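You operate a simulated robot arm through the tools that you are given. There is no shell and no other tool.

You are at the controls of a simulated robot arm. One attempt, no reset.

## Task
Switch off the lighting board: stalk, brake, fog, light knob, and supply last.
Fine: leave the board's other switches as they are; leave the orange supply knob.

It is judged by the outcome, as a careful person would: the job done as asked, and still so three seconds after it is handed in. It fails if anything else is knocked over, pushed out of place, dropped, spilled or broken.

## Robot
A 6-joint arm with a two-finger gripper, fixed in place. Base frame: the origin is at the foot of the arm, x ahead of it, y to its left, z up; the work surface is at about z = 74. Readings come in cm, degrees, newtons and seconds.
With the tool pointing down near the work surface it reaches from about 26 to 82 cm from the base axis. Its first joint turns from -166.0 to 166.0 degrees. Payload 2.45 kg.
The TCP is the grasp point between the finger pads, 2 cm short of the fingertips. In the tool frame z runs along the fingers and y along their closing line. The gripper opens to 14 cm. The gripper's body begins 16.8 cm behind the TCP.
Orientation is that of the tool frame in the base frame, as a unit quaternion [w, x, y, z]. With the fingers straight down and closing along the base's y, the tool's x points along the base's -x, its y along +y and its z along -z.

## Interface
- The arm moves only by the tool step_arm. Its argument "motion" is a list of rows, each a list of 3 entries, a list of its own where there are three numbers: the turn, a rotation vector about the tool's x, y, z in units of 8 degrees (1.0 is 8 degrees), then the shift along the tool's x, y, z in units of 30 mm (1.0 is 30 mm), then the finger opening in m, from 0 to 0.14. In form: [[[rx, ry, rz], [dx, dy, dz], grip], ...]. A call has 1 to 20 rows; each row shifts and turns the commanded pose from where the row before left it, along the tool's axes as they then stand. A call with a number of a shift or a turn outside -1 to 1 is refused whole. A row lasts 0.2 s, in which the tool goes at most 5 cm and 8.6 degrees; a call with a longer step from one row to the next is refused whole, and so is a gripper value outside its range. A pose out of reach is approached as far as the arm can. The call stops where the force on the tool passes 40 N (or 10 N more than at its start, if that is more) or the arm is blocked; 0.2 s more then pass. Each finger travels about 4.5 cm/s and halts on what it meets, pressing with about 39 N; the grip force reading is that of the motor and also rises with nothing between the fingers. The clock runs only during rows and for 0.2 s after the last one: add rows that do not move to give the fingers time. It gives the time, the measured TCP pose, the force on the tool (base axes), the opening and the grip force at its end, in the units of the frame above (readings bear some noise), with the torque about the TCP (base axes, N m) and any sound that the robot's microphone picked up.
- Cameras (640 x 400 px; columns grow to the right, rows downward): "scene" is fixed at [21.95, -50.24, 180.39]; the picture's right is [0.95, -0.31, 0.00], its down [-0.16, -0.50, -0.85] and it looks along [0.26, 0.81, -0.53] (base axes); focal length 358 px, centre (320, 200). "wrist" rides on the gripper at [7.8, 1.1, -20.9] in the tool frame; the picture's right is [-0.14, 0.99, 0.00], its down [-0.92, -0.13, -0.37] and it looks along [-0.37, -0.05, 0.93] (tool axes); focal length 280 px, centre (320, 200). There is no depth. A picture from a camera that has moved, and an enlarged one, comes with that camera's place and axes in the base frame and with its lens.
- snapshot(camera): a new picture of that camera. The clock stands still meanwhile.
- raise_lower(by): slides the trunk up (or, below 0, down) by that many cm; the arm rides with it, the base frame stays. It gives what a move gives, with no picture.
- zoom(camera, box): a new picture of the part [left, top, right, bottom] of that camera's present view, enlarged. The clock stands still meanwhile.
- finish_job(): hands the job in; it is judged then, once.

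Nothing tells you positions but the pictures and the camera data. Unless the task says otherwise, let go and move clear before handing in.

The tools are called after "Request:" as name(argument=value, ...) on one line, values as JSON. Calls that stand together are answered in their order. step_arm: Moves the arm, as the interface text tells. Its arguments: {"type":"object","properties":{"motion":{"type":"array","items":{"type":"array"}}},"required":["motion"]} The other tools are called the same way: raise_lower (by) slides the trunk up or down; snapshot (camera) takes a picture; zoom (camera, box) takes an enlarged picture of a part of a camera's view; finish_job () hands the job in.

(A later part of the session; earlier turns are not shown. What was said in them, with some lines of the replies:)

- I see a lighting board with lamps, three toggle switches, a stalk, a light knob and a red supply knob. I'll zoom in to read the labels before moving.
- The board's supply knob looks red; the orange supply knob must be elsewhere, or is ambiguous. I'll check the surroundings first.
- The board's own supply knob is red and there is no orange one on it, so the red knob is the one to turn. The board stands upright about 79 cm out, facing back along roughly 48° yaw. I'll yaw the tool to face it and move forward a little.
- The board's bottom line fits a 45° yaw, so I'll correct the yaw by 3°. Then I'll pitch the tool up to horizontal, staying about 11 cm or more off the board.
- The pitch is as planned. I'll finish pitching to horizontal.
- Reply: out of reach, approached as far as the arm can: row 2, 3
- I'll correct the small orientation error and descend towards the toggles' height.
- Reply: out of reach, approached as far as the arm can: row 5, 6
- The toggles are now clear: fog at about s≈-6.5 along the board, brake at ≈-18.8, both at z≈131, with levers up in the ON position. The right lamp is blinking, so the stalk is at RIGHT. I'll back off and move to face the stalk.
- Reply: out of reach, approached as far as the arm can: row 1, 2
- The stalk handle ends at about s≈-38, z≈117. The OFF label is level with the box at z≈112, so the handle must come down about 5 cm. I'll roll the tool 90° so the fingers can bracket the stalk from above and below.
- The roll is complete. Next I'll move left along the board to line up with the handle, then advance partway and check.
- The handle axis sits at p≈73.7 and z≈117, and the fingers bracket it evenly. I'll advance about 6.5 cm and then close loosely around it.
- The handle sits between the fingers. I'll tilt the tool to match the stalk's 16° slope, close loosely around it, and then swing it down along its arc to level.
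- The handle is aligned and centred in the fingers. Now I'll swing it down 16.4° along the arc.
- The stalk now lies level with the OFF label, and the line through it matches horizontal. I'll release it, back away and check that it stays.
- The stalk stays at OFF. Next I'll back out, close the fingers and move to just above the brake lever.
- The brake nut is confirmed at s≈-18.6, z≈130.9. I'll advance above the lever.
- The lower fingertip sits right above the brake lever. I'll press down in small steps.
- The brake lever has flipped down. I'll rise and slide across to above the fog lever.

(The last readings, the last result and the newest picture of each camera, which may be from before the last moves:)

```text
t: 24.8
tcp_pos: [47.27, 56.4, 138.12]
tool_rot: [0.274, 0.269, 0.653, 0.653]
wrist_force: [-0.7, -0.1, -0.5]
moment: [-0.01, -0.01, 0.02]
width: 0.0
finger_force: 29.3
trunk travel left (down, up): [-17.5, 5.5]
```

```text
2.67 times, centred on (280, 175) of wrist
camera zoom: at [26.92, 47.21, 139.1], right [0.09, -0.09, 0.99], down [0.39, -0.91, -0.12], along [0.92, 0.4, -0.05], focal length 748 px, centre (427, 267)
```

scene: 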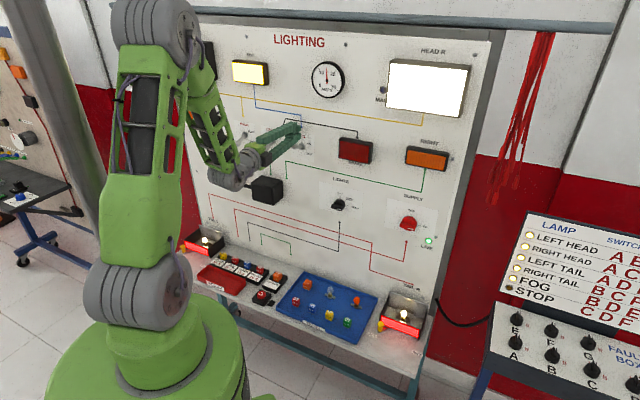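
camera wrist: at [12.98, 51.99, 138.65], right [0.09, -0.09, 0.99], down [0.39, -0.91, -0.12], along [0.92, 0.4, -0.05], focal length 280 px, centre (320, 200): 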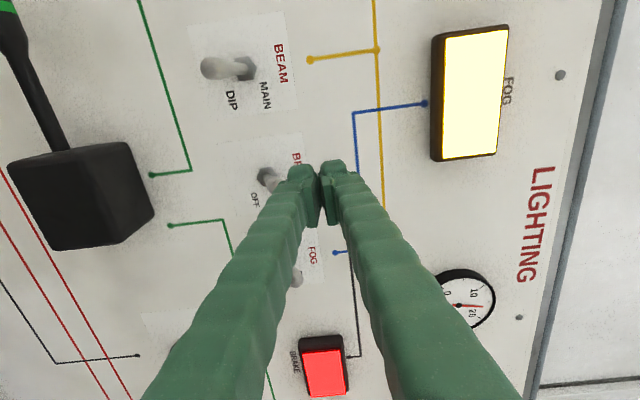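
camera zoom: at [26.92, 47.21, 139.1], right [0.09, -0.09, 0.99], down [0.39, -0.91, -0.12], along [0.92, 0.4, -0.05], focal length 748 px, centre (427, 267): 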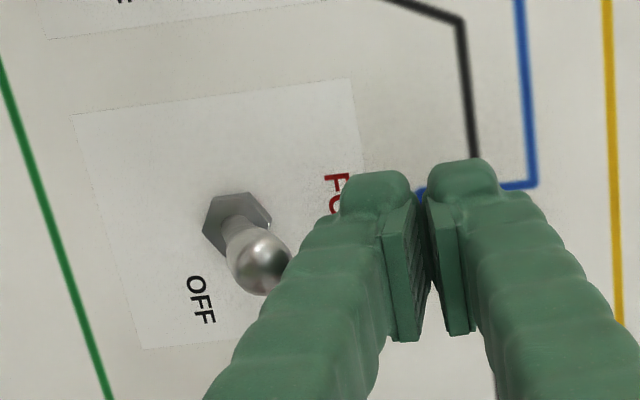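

The brake lamp is off. I'll press the fog lever the same way.

Request:
step_arm(motion=[[[0, 0, 0], [0, -0.33, 0], 0.0], [[0, 0, 0], [0, -0.33, 0], 0.0], [[0, 0, 0], [0, -0.33, 0], 0.0], [[0, 0, 0], [0, -0.33, 0], 0.0]])

Request:
zoom(camera="scene", box=[210, 100, 370, 200])

Request:
snapshot(camera="scene")

```text
t: 25.8
tcp_pos: [47.25, 56.62, 134.01]
tool_rot: [0.273, 0.269, 0.654, 0.653]
wrist_force: [-0.3, -0.2, -0.3]
moment: [0.0, 0.03, -0.02]
width: 0.0
finger_force: 29.3
trunk travel left (down, up): [-17.5, 5.5]
```

```text
4.00 times, centred on (290, 150) of scene
camera zoom: at [21.95, -50.24, 180.39], right [0.95, -0.31, 0.0], down [-0.16, -0.5, -0.85], along [0.26, 0.81, -0.53], focal length 1432 px, centre (440, 400)
```

zoom: 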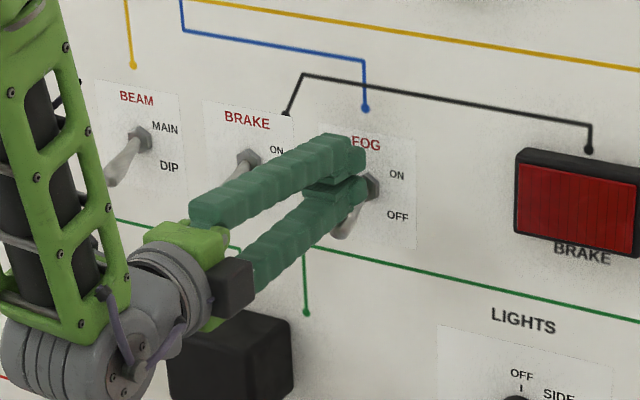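

```text
taken
```

scene: 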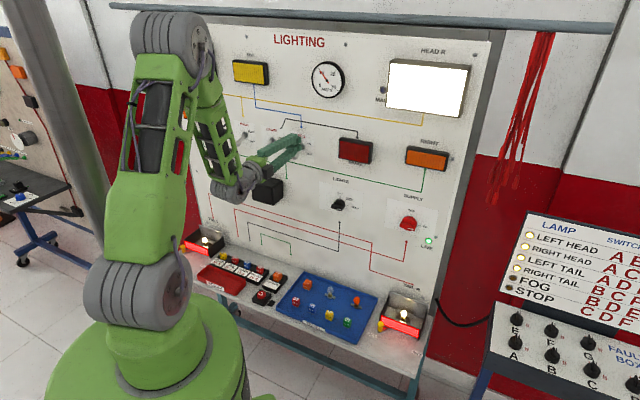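

Fog is off too. I'll lift, back off, open the fingers, and move in front of the light knob.

Request:
step_arm(motion=[[[0, 0, 0], [0, 0.6, 0], 0.0], [[0, 0, 0], [0, 0.7, 0], 0.0], [[0, 0, 0], [0, 0, -0.6], 0.0], [[0, 0, 0], [0, 0, -0.6], 0.0], [[0, 0, 0], [0, 0, -0.6], 0.0], [[0, 0, 0], [-0.52, -0.86, 0], 0.02], [[0, 0, 0], [-0.52, -0.86, 0], 0.04], [[0, 0, 0], [-0.52, -0.86, 0], 0.06], [[0, 0, 0], [-0.52, -0.86, 0], 0.06], [[0, 0, 0], [-0.52, -0.86, 0], 0.06], [[0, 0, 0], [-0.52, -0.86, 0], 0.06], [[0, 0, 0], [-0.52, -0.86, 0], 0.06], [[0, 0, 0], [-0.52, -0.86, 0], 0.06], [[0, 0, 0], [-0.52, -0.86, 0], 0.06], [[0, 0, 0], [-0.52, -0.86, 0], 0.06]])

Request:
snapshot(camera="wrist")

Request:
snapshot(camera="scene")

```text
t: 29.0
tcp_pos: [54.59, 41.53, 112.29]
tool_rot: [0.274, 0.269, 0.654, 0.652]
wrist_force: [0.4, -0.2, -0.5]
moment: [-0.02, 0.01, -0.01]
width: 6.02
finger_force: 0.0
trunk travel left (down, up): [-17.5, 5.5]
```

```text
taken
camera wrist: at [34.32, 32.3, 113.27], right [0.09, -0.09, 0.99], down [0.39, -0.91, -0.12], along [0.92, 0.4, -0.05], focal length 280 px, centre (320, 200)
```

wrist: 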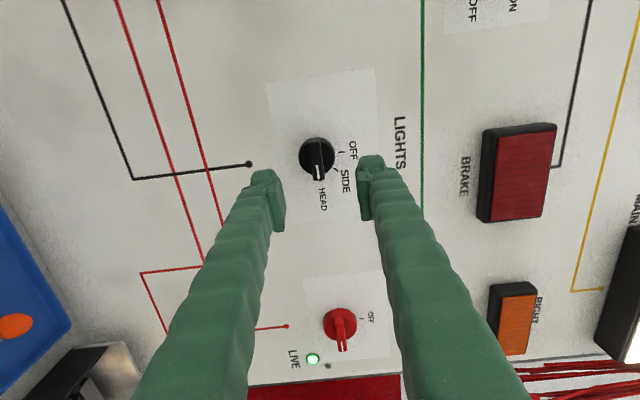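

```text
taken
```

scene: 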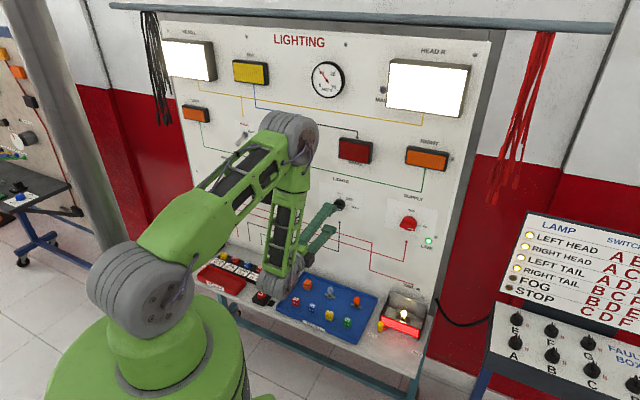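

Request:
zoom(camera="wrist", box=[260, 110, 380, 210])

Request:
zoom(camera="scene", box=[300, 170, 380, 220])

Request:
zoom(camera="wrist", box=[260, 270, 420, 390])

```text
4.00 times, centred on (320, 160) of wrist
camera zoom: at [34.32, 32.3, 113.27], right [0.09, -0.09, 0.99], down [0.39, -0.91, -0.12], along [0.92, 0.4, -0.05], focal length 1122 px, centre (320, 360)
```

zoom: 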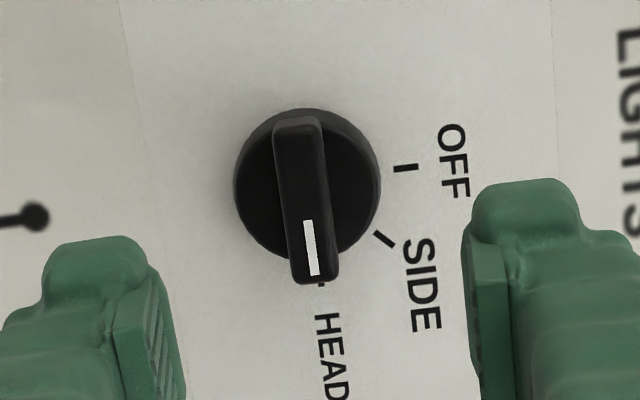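

```text
8.00 times, centred on (340, 195) of scene
camera zoom: at [21.95, -50.24, 180.39], right [0.95, -0.31, 0.0], down [-0.16, -0.5, -0.85], along [0.26, 0.81, -0.53], focal length 2863 px, centre (160, 240)
```

zoom: 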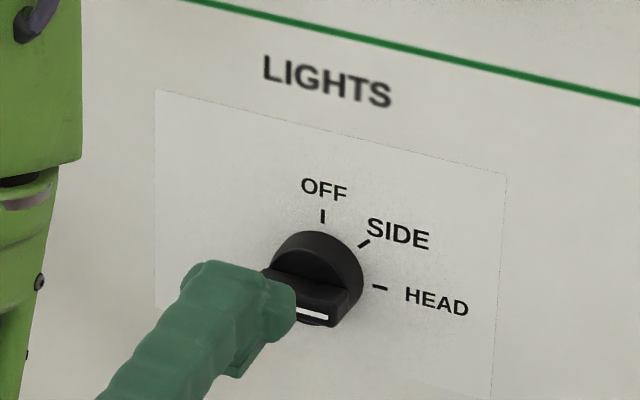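

```text
3.33 times, centred on (340, 330) of wrist
camera zoom: at [34.32, 32.3, 113.27], right [0.09, -0.09, 0.99], down [0.39, -0.91, -0.12], along [0.92, 0.4, -0.05], focal length 935 px, centre (253, -233)
```

zoom: 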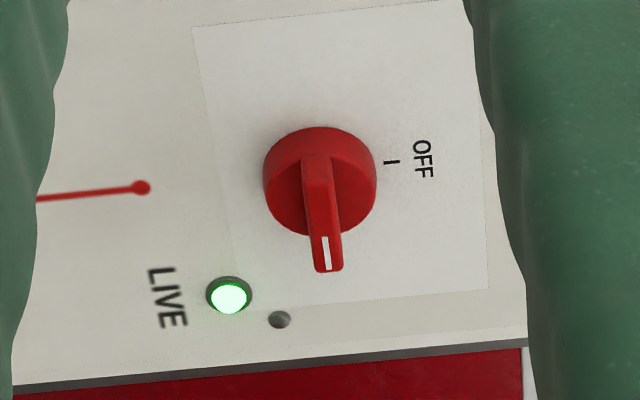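

The light knob is centred at about s≈8.65, z≈111.9. Its bar is horizontal, pointing to HEAD, about 1.3 cm thick, with the front at p≈76.7. I'll align, set a 3 cm opening and advance to just short of it.

Request:
step_arm(motion=[[[0, 0, 0], [0.19, -0.13, 0.4], 0.045], [[0, 0, 0], [0, 0, 0.5], 0.03], [[0, 0, 0], [0, 0, 0.5], 0.03], [[0, 0, 0], [0, 0, 0.5], 0.03]])

Request:
zoom(camera="wrist", box=[240, 120, 400, 220])

Request:
zoom(camera="scene", box=[290, 160, 390, 230])

```text
t: 30.0
tcp_pos: [58.15, 46.02, 111.84]
tool_rot: [0.274, 0.269, 0.654, 0.652]
wrist_force: [0.2, 0.5, 0.1]
moment: [0.03, -0.02, 0.0]
width: 2.98
finger_force: 0.2
trunk travel left (down, up): [-17.5, 5.5]
```

```text
4.00 times, centred on (320, 170) of wrist
camera zoom: at [37.89, 36.76, 112.95], right [0.09, -0.09, 0.99], down [0.39, -0.91, -0.12], along [0.92, 0.4, -0.05], focal length 1122 px, centre (320, 320)
```

zoom: 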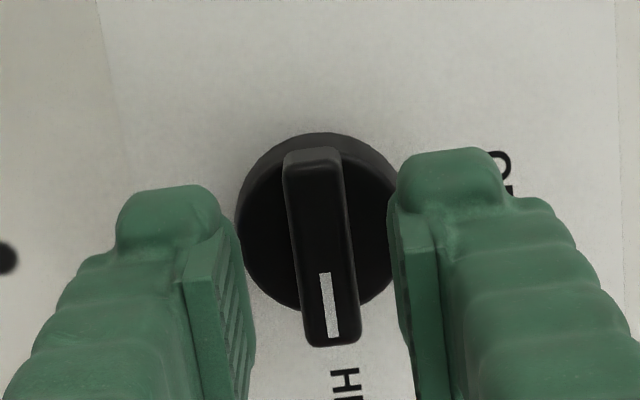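

```text
5.71 times, centred on (340, 195) of scene
camera zoom: at [21.95, -50.24, 180.39], right [0.95, -0.31, 0.0], down [-0.16, -0.5, -0.85], along [0.26, 0.81, -0.53], focal length 2045 px, centre (206, 229)
```

zoom: 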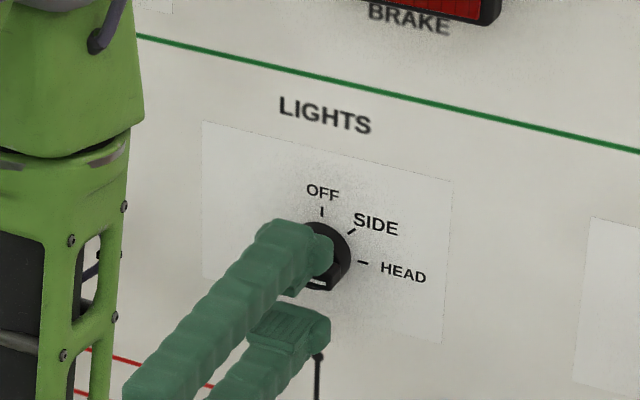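

Request:
step_arm(motion=[[[0, 0, 0], [0, 0, 0.25], 0.03], [[0, 0, 0], [0, 0, 0.2], 0.03], [[0, 0, 0], [0, 0, 0.1], 0.03]])

Request:
zoom(camera="wrist", box=[240, 120, 400, 220])

Request:
zoom(camera="scene", box=[310, 170, 370, 220])

```text
t: 30.8
tcp_pos: [59.38, 47.11, 111.87]
tool_rot: [0.274, 0.27, 0.653, 0.652]
wrist_force: [0.0, -0.6, 0.2]
moment: [0.01, 0.01, -0.01]
width: 2.97
finger_force: 0.1
trunk travel left (down, up): [-17.5, 5.5]
```

```text
4.00 times, centred on (320, 170) of wrist
camera zoom: at [38.99, 37.82, 112.94], right [0.09, -0.09, 0.99], down [0.39, -0.91, -0.12], along [0.92, 0.4, -0.05], focal length 1122 px, centre (320, 320)
```

zoom: 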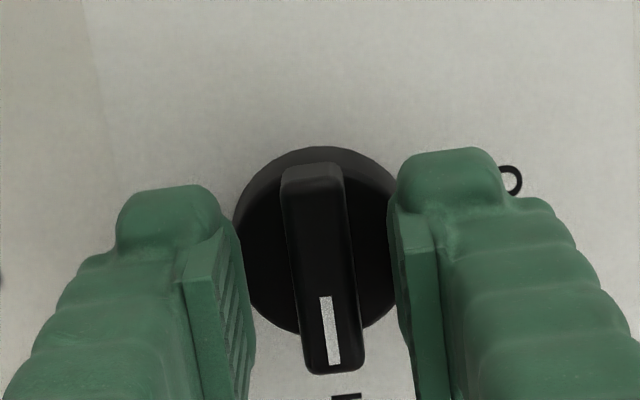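

```text
8.00 times, centred on (340, 195) of scene
camera zoom: at [21.95, -50.24, 180.39], right [0.95, -0.31, 0.0], down [-0.16, -0.5, -0.85], along [0.26, 0.81, -0.53], focal length 2863 px, centre (160, 240)
```

zoom: 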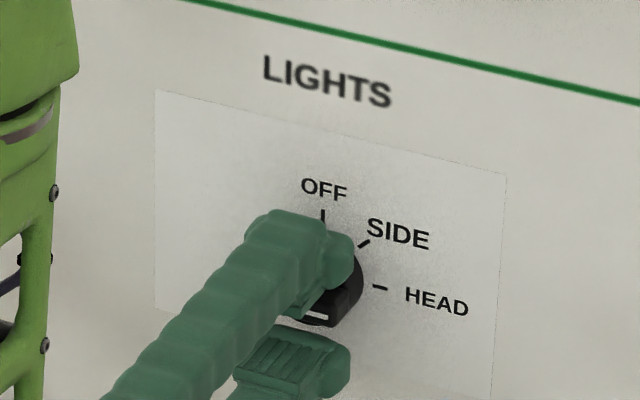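

Request:
step_arm(motion=[[[0, 0, 0], [0, 0, 0.1], 0.03], [[0, 0, 0], [0, 0, 0.1], 0.03]])

```text
t: 31.4
tcp_pos: [59.65, 47.37, 111.93]
tool_rot: [0.273, 0.269, 0.654, 0.652]
wrist_force: [-17.1, -18.4, -0.1]
moment: [0.35, -0.36, 0.03]
width: 2.96
finger_force: 0.1
trunk travel left (down, up): [-17.5, 5.5]
```

The fingertips have touched the knob's disc. I'll back off 4 mm, then close on the bar.

Request:
step_arm(motion=[[[0, 0, 0], [0, 0, -0.13], 0.03]])

```text
t: 31.8
tcp_pos: [59.46, 47.31, 112.08]
tool_rot: [0.273, 0.268, 0.653, 0.654]
wrist_force: [-1.0, -0.5, -0.5]
moment: [-0.05, 0.04, 0.01]
width: 3.01
finger_force: 0.2
trunk travel left (down, up): [-17.5, 5.5]
```

Request:
step_arm(motion=[[[0, 0, 0], [0, 0, 0], 0.02], [[0, 0, 0], [0, 0, 0], 0.01], [[0, 0, 0], [0, 0, 0], 0.01], [[0, 0, 0], [0, 0, 0], 0.01]])

Request:
zoom(camera="wrist", box=[240, 120, 400, 220])

```text
t: 32.8
tcp_pos: [59.49, 47.26, 111.92]
tool_rot: [0.274, 0.268, 0.653, 0.653]
wrist_force: [-8.4, -8.0, -2.2]
moment: [-0.06, 0.06, 0.01]
width: 1.21
finger_force: 39.1
trunk travel left (down, up): [-17.5, 5.5]
```

```text
4.00 times, centred on (320, 170) of wrist
camera zoom: at [39.16, 38.01, 113.04], right [0.09, -0.09, 0.99], down [0.39, -0.91, -0.12], along [0.92, 0.4, -0.05], focal length 1122 px, centre (320, 320)
```

zoom: 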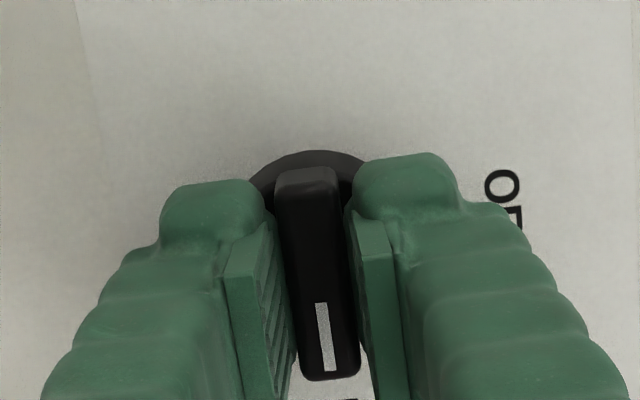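

The bar is gripped at 1.2 cm width. I'll turn it counter-clockwise in stages towards OFF.

Request:
step_arm(motion=[[[0, 0, -0.6], [0, 0, -0.02], 0.005], [[0, 0, -1], [0, 0, 0], 0.005], [[0, 0, -1], [0, 0, 0], 0.005]])

Request:
zoom(camera="scene", box=[310, 170, 370, 220])

```text
t: 33.6
tcp_pos: [59.44, 47.28, 112.08]
tool_rot: [0.388, 0.144, 0.691, 0.593]
wrist_force: [-7.9, -7.1, -0.4]
moment: [-0.07, 0.04, 0.02]
width: 1.21
finger_force: 38.9
trunk travel left (down, up): [-17.5, 5.5]
```

```text
8.00 times, centred on (340, 195) of scene
camera zoom: at [21.95, -50.24, 180.39], right [0.95, -0.31, 0.0], down [-0.16, -0.5, -0.85], along [0.26, 0.81, -0.53], focal length 2863 px, centre (160, 240)
```

zoom: 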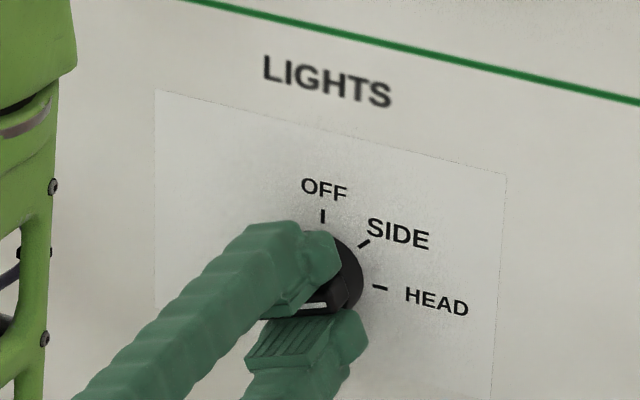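

It turns freely. I'll continue to the full 90°.

Request:
step_arm(motion=[[[0, 0, -1], [0, 0, 0], 0.005], [[0, 0, -1], [0, 0, 0], 0.005], [[0, 0, -1], [0, 0, 0], 0.005], [[0, 0, -1], [0, 0, 0], 0.005], [[0, 0, -1], [0, 0, 0], 0.005], [[0, 0, -1], [0, 0, 0], 0.005], [[0, 0, -1], [0, 0, 0], 0.005], [[0, 0, -1], [0, 0, 0], 0.005], [[0, 0, -0.6], [0, 0, 0], 0.005]])

Request:
snapshot(camera="scene")

Request:
zoom(camera="scene", box=[310, 170, 370, 220])

Request:
snapshot(camera="wrist")

```text
t: 35.6
tcp_pos: [59.38, 47.28, 112.14]
tool_rot: [0.656, -0.271, 0.651, 0.27]
wrist_force: [-11.8, 1.7, 13.0]
moment: [0.21, 0.01, 0.14]
width: 1.21
finger_force: 38.7
trunk travel left (down, up): [-17.5, 5.5]
```

```text
taken
```

scene: 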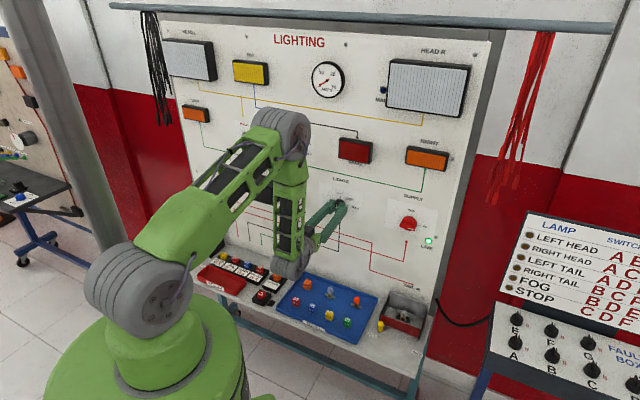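

```text
8.00 times, centred on (340, 195) of scene
camera zoom: at [21.95, -50.24, 180.39], right [0.95, -0.31, 0.0], down [-0.16, -0.5, -0.85], along [0.26, 0.81, -0.53], focal length 2863 px, centre (160, 240)
```

zoom: 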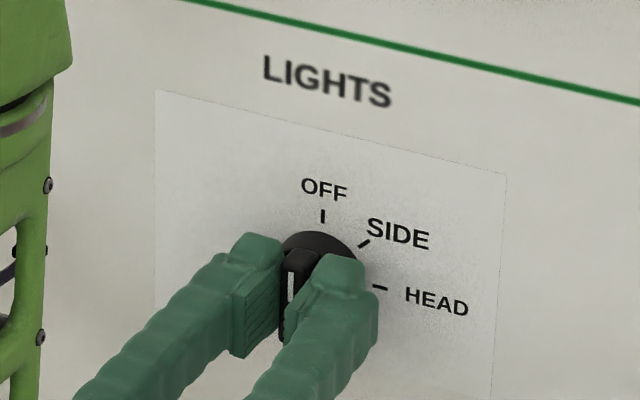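

```text
taken
camera wrist: at [43.86, 33.36, 104.29], right [-0.7, 0.7, 0.13], down [-0.18, -0.35, 0.92], along [0.69, 0.62, 0.37], focal length 280 px, centre (320, 200)
```

wrist: 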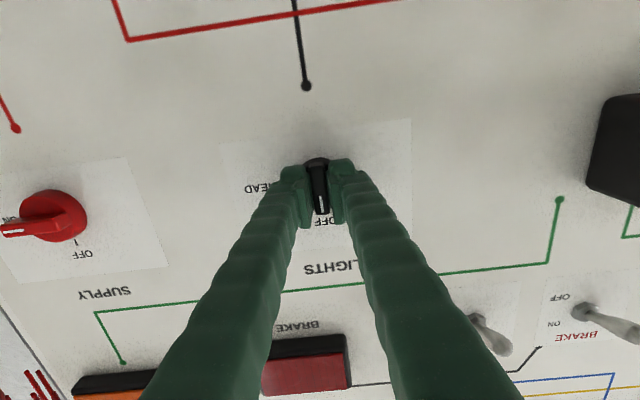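

All lamps are dark now and the light knob points to OFF. I'll open and retreat.

Request:
step_arm(motion=[[[0, 0, 0], [0, 0, 0], 0.02], [[0, 0, 0], [0, 0, 0], 0.03], [[0, 0, 0], [0, 0, 0], 0.03], [[0, 0, 0], [0, 0, -0.2], 0.03], [[0, 0, 0], [0, 0, -0.6], 0.03], [[0, 0, 0], [0, 0, -0.6], 0.03], [[0, 0, 0], [0, 0, -0.6], 0.03], [[0, 0, 0], [0, 0, -0.4], 0.03]])

Request:
snapshot(camera="wrist")

Request:
zoom(camera="scene", box=[300, 160, 380, 220])

```text
t: 37.4
tcp_pos: [54.36, 42.09, 111.98]
tool_rot: [0.654, -0.269, 0.653, 0.27]
wrist_force: [-0.8, 0.0, 0.1]
moment: [0.03, 0.02, -0.01]
width: 3.0
finger_force: 0.0
trunk travel left (down, up): [-17.5, 5.5]
```

```text
taken
camera wrist: at [38.85, 28.24, 104.17], right [-0.7, 0.7, 0.14], down [-0.17, -0.35, 0.92], along [0.69, 0.62, 0.37], focal length 280 px, centre (320, 200)
```

wrist: 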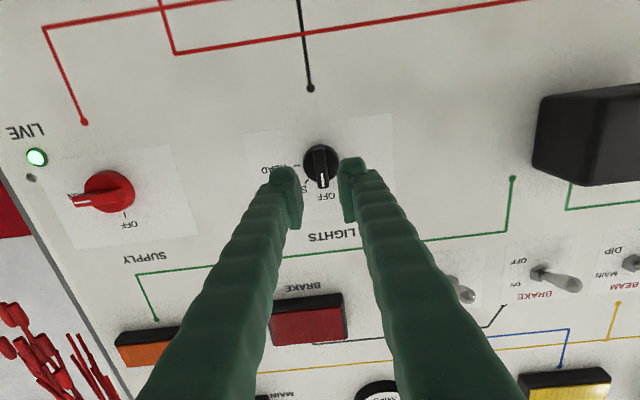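

```text
6.67 times, centred on (340, 190) of scene
camera zoom: at [21.95, -50.24, 180.39], right [0.95, -0.31, 0.0], down [-0.16, -0.5, -0.85], along [0.26, 0.81, -0.53], focal length 2386 px, centre (187, 267)
```

zoom: 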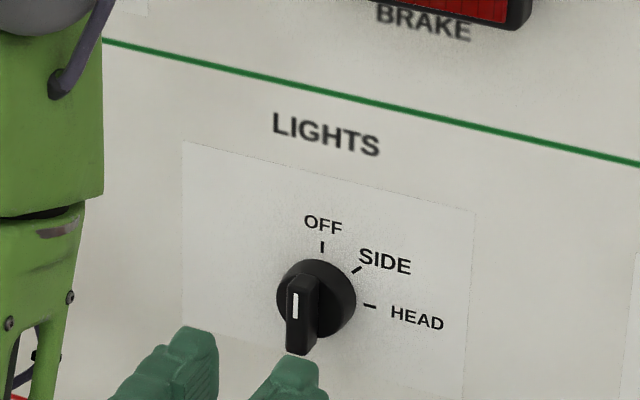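

The light knob is at OFF. I'll roll the tool back 90° and move right, in front of the red supply knob at about s≈33.6, z≈111.8.

Request:
step_arm(motion=[[[0, 0, 1], [0, 0, 0], 0.03], [[0, 0, 1], [0, 0, 0], 0.04], [[0, 0, 1], [0, 0, 0], 0.06], [[0, 0, 1], [0, 0, 0], 0.06], [[0, 0, 1], [0, 0, 0], 0.06], [[0, 0, 1], [0, 0, 0], 0.06], [[0, 0, 1], [0, 0, 0], 0.06], [[0, 0, 1], [0, 0, 0], 0.06], [[0, 0, 1], [0, 0, 0], 0.06], [[0, 0, 1], [0, 0, 0], 0.06], [[0, 0, 1], [0, 0, 0], 0.06], [[0, 0, 0.25], [0, 0, 0], 0.06], [[0, 0, 0], [-0.9, 0, 0], 0.06], [[0, 0, 0], [-0.9, 0, 0], 0.06], [[0, 0, 0], [-0.9, 0, 0], 0.06], [[0, 0, 0], [-0.9, 0, 0], 0.06], [[0, 0, 0], [-0.9, 0, 0], 0.06], [[0, 0, 0], [-0.9, 0, 0], 0.06], [[0, 0, 0], [-0.9, 0, 0], 0.06], [[0, 0, 0], [-0.9, 0, 0], 0.06]])

Request:
snapshot(camera="wrist")

Request:
snapshot(camera="scene")

```text
t: 41.6
tcp_pos: [69.76, 26.82, 111.84]
tool_rot: [0.271, 0.27, 0.653, 0.654]
wrist_force: [0.3, -0.2, 0.3]
moment: [-0.05, 0.01, 0.02]
width: 6.04
finger_force: 0.2
trunk travel left (down, up): [-17.5, 5.5]
```

```text
taken
camera wrist: at [49.48, 17.6, 112.98], right [0.1, -0.1, 0.99], down [0.39, -0.91, -0.13], along [0.92, 0.4, -0.05], focal length 280 px, centre (320, 200)
```

wrist: 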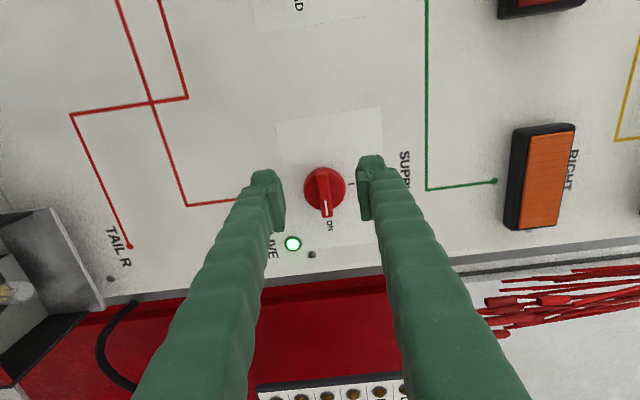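

```text
taken
```

scene: 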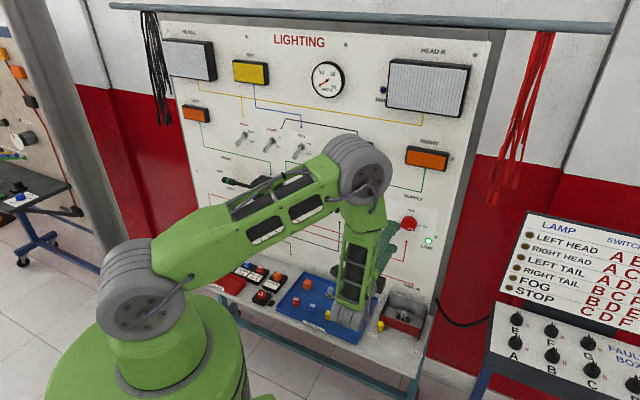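

Request:
zoom(camera="wrist", box=[260, 140, 400, 240])

Request:
zoom(camera="scene", box=[360, 180, 460, 260])

```text
4.00 times, centred on (330, 190) of wrist
camera zoom: at [49.48, 17.6, 112.98], right [0.1, -0.1, 0.99], down [0.39, -0.91, -0.13], along [0.92, 0.4, -0.05], focal length 1122 px, centre (280, 240)
```

zoom: 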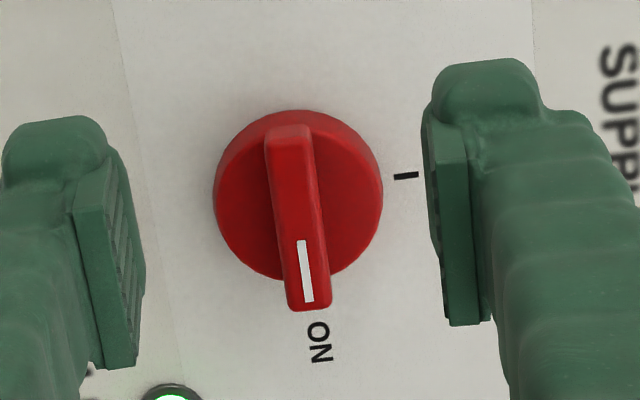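

```text
5.00 times, centred on (410, 220) of scene
camera zoom: at [21.95, -50.24, 180.39], right [0.95, -0.31, 0.0], down [-0.16, -0.5, -0.85], along [0.26, 0.81, -0.53], focal length 1790 px, centre (-130, 100)
```

zoom: 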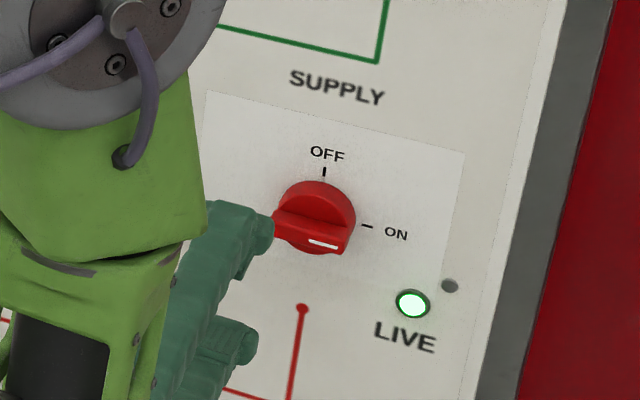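

The supply knob is centred at s≈33.65, z≈112.0, with its bar horizontal at ON. It has the same depth profile as the light knob. I'll align and advance to just short of contact.

Request:
step_arm(motion=[[[0, 0, 0], [-0.55, 0.03, 0], 0.045], [[0, 0, 0], [-0.547, 0.03, 0], 0.032], [[0, 0, 0], [0, 0, 0.6], 0.032], [[0, 0, 0], [0, 0, 0.6], 0.032], [[0, 0, 0], [0, 0, 0.5], 0.032], [[0, 0, 0], [0, 0, 0.3], 0.032]])

Request:
zoom(camera="wrist", box=[240, 120, 400, 220])

Request:
zoom(camera="scene", box=[360, 180, 460, 260])

```text
t: 43.0
tcp_pos: [76.4, 28.99, 111.96]
tool_rot: [0.271, 0.271, 0.652, 0.654]
wrist_force: [0.3, -0.2, -0.5]
moment: [0.02, 0.01, -0.03]
width: 3.23
finger_force: 0.0
trunk travel left (down, up): [-17.5, 5.5]
```

```text
4.00 times, centred on (320, 170) of wrist
camera zoom: at [56.09, 19.61, 113.18], right [0.1, -0.1, 0.99], down [0.39, -0.91, -0.13], along [0.92, 0.4, -0.05], focal length 1122 px, centre (320, 320)
```

zoom: 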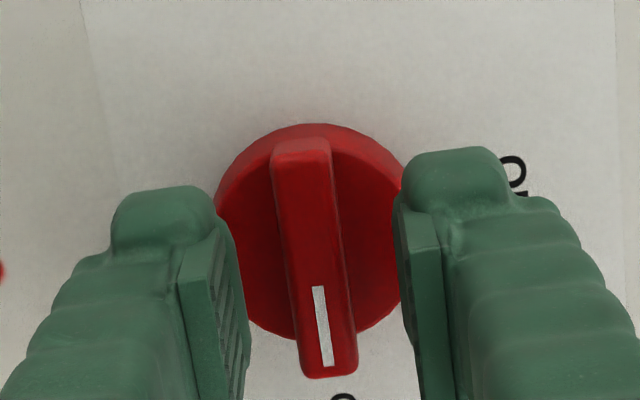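

```text
5.00 times, centred on (410, 220) of scene
camera zoom: at [21.95, -50.24, 180.39], right [0.95, -0.31, 0.0], down [-0.16, -0.5, -0.85], along [0.26, 0.81, -0.53], focal length 1790 px, centre (-130, 100)
```

zoom: 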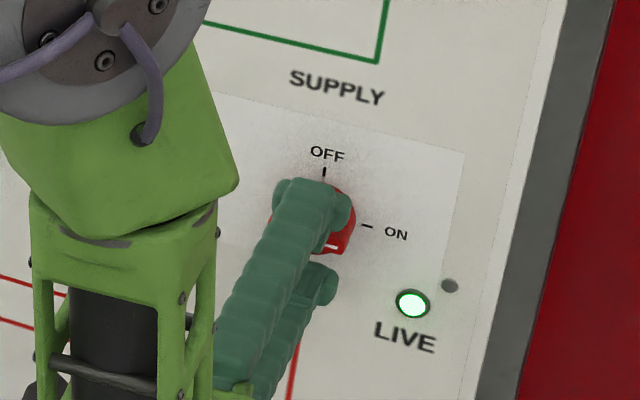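

Request:
step_arm(motion=[[[0, 0, 0], [-0.03, 0, 0.2], 0.032], [[0, 0, 0], [0, 0, 0.1], 0.032]])

```text
t: 43.6
tcp_pos: [76.97, 29.44, 112.04]
tool_rot: [0.271, 0.271, 0.653, 0.654]
wrist_force: [-0.1, 1.4, -0.8]
moment: [-0.02, 0.0, 0.01]
width: 3.21
finger_force: 0.0
trunk travel left (down, up): [-17.5, 5.5]
```

Request:
step_arm(motion=[[[0, 0, 0], [0, 0, 0.08], 0.032]])

```text
t: 44.0
tcp_pos: [77.07, 29.5, 112.08]
tool_rot: [0.271, 0.271, 0.652, 0.654]
wrist_force: [-2.4, -1.1, 0.2]
moment: [0.02, 0.05, 0.02]
width: 3.17
finger_force: 0.2
trunk travel left (down, up): [-17.5, 5.5]
```

There's a very light touch on the disc. I'll back off a hair and close on the bar.

Request:
step_arm(motion=[[[0, 0, 0], [0, 0, -0.06], 0.03], [[0, 0, 0], [0, 0, 0], 0.02], [[0, 0, 0], [0, 0, 0], 0.01], [[0, 0, 0], [0, 0, 0], 0.005], [[0, 0, 0], [0, 0, 0], 0.005]])

Request:
zoom(camera="wrist", box=[240, 120, 400, 220])

```text
t: 45.2
tcp_pos: [76.98, 29.47, 111.96]
tool_rot: [0.271, 0.272, 0.653, 0.653]
wrist_force: [-0.4, -0.1, -6.4]
moment: [-0.05, 0.01, -0.06]
width: 1.22
finger_force: 39.1
trunk travel left (down, up): [-17.5, 5.5]
```

```text
4.00 times, centred on (320, 170) of wrist
camera zoom: at [56.75, 20.22, 113.14], right [0.1, -0.1, 0.99], down [0.39, -0.91, -0.13], along [0.92, 0.4, -0.05], focal length 1122 px, centre (320, 320)
```

zoom: 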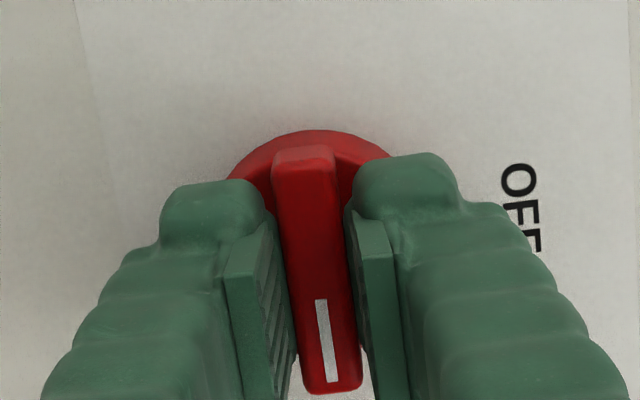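

The bar is gripped squarely. I'll turn it counter-clockwise 90° to OFF.

Request:
step_arm(motion=[[[0, 0, -0.5], [0, -0.04, 0], 0.005], [[0, 0, -1], [0, 0, 0], 0.005], [[0, 0, -1], [0, 0, 0], 0.005]])

Request:
zoom(camera="scene", box=[360, 180, 460, 260])

```text
t: 46.0
tcp_pos: [76.97, 29.38, 112.09]
tool_rot: [0.382, 0.152, 0.689, 0.597]
wrist_force: [1.1, 2.8, 2.2]
moment: [-0.12, 0.13, 0.53]
width: 1.21
finger_force: 39.0
trunk travel left (down, up): [-17.5, 5.5]
```

```text
5.00 times, centred on (410, 220) of scene
camera zoom: at [21.95, -50.24, 180.39], right [0.95, -0.31, 0.0], down [-0.16, -0.5, -0.85], along [0.26, 0.81, -0.53], focal length 1790 px, centre (-130, 100)
```

zoom: 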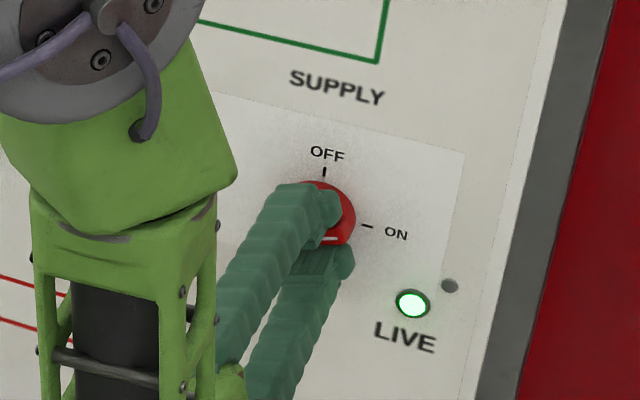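

Request:
step_arm(motion=[[[0, 0, -1], [0, 0, 0], 0.005], [[0, 0, -1], [0, 0, 0], 0.005], [[0, 0, -1], [0, 0, 0], 0.005], [[0, 0, -1], [0, 0, 0], 0.005], [[0, 0, -1], [0, 0, 0], 0.005], [[0, 0, -1], [0, 0, 0], 0.005], [[0, 0, -1], [0, 0, 0], 0.005], [[0, 0, -1], [0, 0, 0], 0.005], [[0, 0, -0.75], [0, 0, 0], 0.005]])

Request:
zoom(camera="scene", box=[360, 180, 460, 260])

Request:
snapshot(camera="wrist")

```text
t: 48.0
tcp_pos: [76.86, 29.59, 112.19]
tool_rot: [0.655, -0.272, 0.652, 0.27]
wrist_force: [-2.7, 14.0, 15.7]
moment: [0.37, -0.14, 0.12]
width: 1.21
finger_force: 38.9
trunk travel left (down, up): [-17.5, 5.5]
```

```text
5.00 times, centred on (410, 220) of scene
camera zoom: at [21.95, -50.24, 180.39], right [0.95, -0.31, 0.0], down [-0.16, -0.5, -0.85], along [0.26, 0.81, -0.53], focal length 1790 px, centre (-130, 100)
```

zoom: 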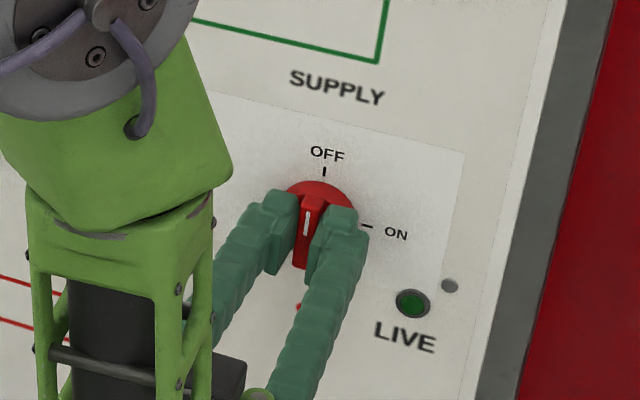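

```text
taken
camera wrist: at [61.43, 15.56, 104.34], right [-0.7, 0.7, 0.13], down [-0.18, -0.35, 0.92], along [0.69, 0.62, 0.37], focal length 280 px, centre (320, 200)
```

wrist: 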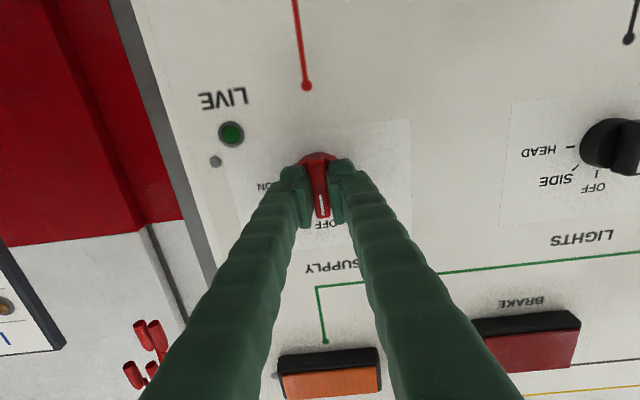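

The LIVE light is out and the knob points to OFF. I'll release it, retreat, and check everything.

Request:
step_arm(motion=[[[0, 0, 0], [0, 0, 0], 0.02], [[0, 0, 0], [0, 0, 0], 0.03], [[0, 0, 0], [0, 0, 0], 0.03], [[0, 0, 0], [0, 0, -0.2], 0.03], [[0, 0, 0], [0, 0, -0.6], 0.03], [[0, 0, 0], [0, 0, -0.6], 0.03], [[0, 0, 0], [0, 0, -0.6], 0.03], [[0, 0, 0], [0, 0, -0.6], 0.03]])

Request:
snapshot(camera="wrist")

Request:
snapshot(camera="scene")

Request:
zoom(camera="scene", box=[200, 110, 340, 210])

Request:
zoom(camera="scene", box=[360, 180, 460, 260])

```text
t: 49.8
tcp_pos: [71.47, 23.79, 112.01]
tool_rot: [0.654, -0.27, 0.653, 0.27]
wrist_force: [-0.8, 0.7, 0.3]
moment: [-0.02, -0.01, 0.02]
width: 3.01
finger_force: 0.0
trunk travel left (down, up): [-17.5, 5.5]
```

```text
taken
camera wrist: at [55.92, 9.8, 104.22], right [-0.7, 0.7, 0.14], down [-0.17, -0.35, 0.92], along [0.69, 0.62, 0.37], focal length 280 px, centre (320, 200)
```

wrist: 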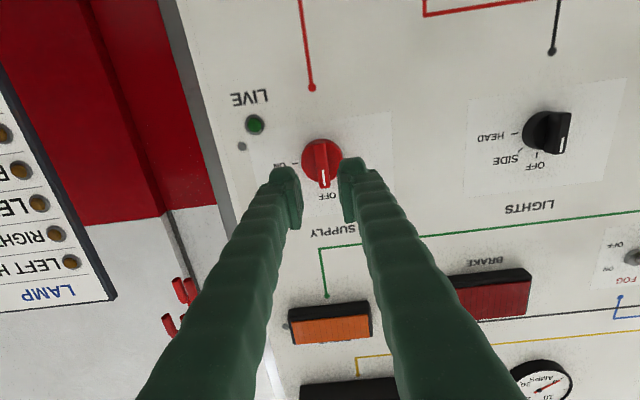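

```text
taken
```

scene: 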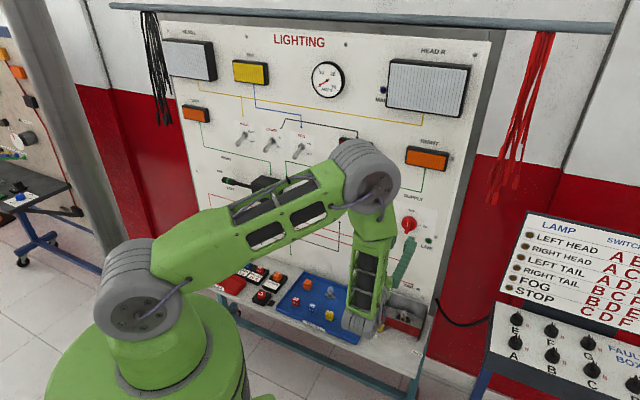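

```text
4.00 times, centred on (270, 160) of scene
camera zoom: at [21.95, -50.24, 180.39], right [0.95, -0.31, 0.0], down [-0.16, -0.5, -0.85], along [0.26, 0.81, -0.53], focal length 1432 px, centre (520, 360)
```

zoom: 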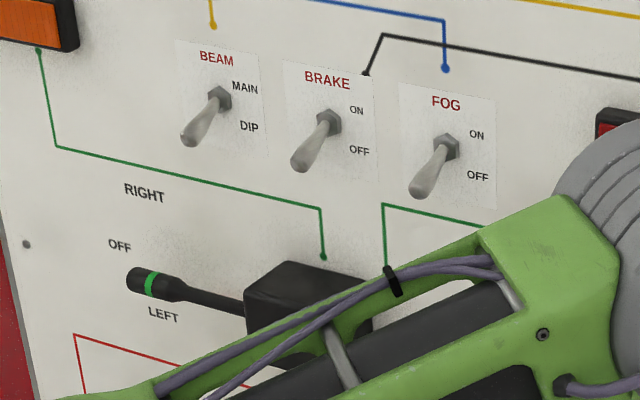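

```text
5.00 times, centred on (410, 220) of scene
camera zoom: at [21.95, -50.24, 180.39], right [0.95, -0.31, 0.0], down [-0.16, -0.5, -0.85], along [0.26, 0.81, -0.53], focal length 1790 px, centre (-130, 100)
```

zoom: 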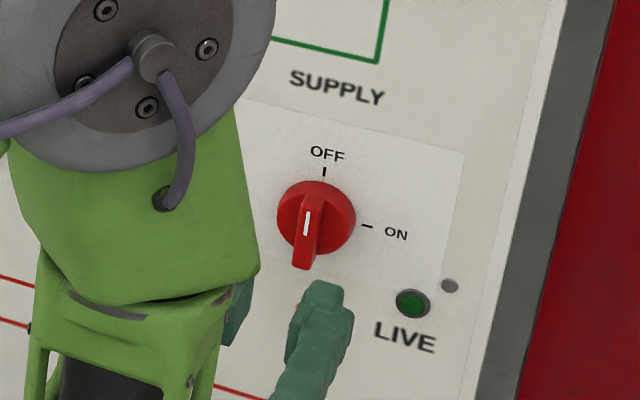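

The stalk, brake, fog, light knob and red supply knob all read OFF. Every lamp and the LIVE light are dark, BEAM is unchanged at DIP, and the gripper is clear of the board. I'm handing in.

Request:
finish_job()

```text
The job is handed in.
```

The lighting board is switched off in the order you asked: stalk, brake, fog, light knob, then the supply. In the last pictures every control read OFF, and all the lamps and the LIVE light were dark.

- **Supply knob:** the board's only supply knob is red, so that is the one I turned. I saw no orange supply knob on this board or in the parts of the other boards I could see, so none was touched.
- **Other switches:** BEAM is still at DIP. I did not touch any other control.

The gripper was open and about 9 cm clear of the board when I handed in.
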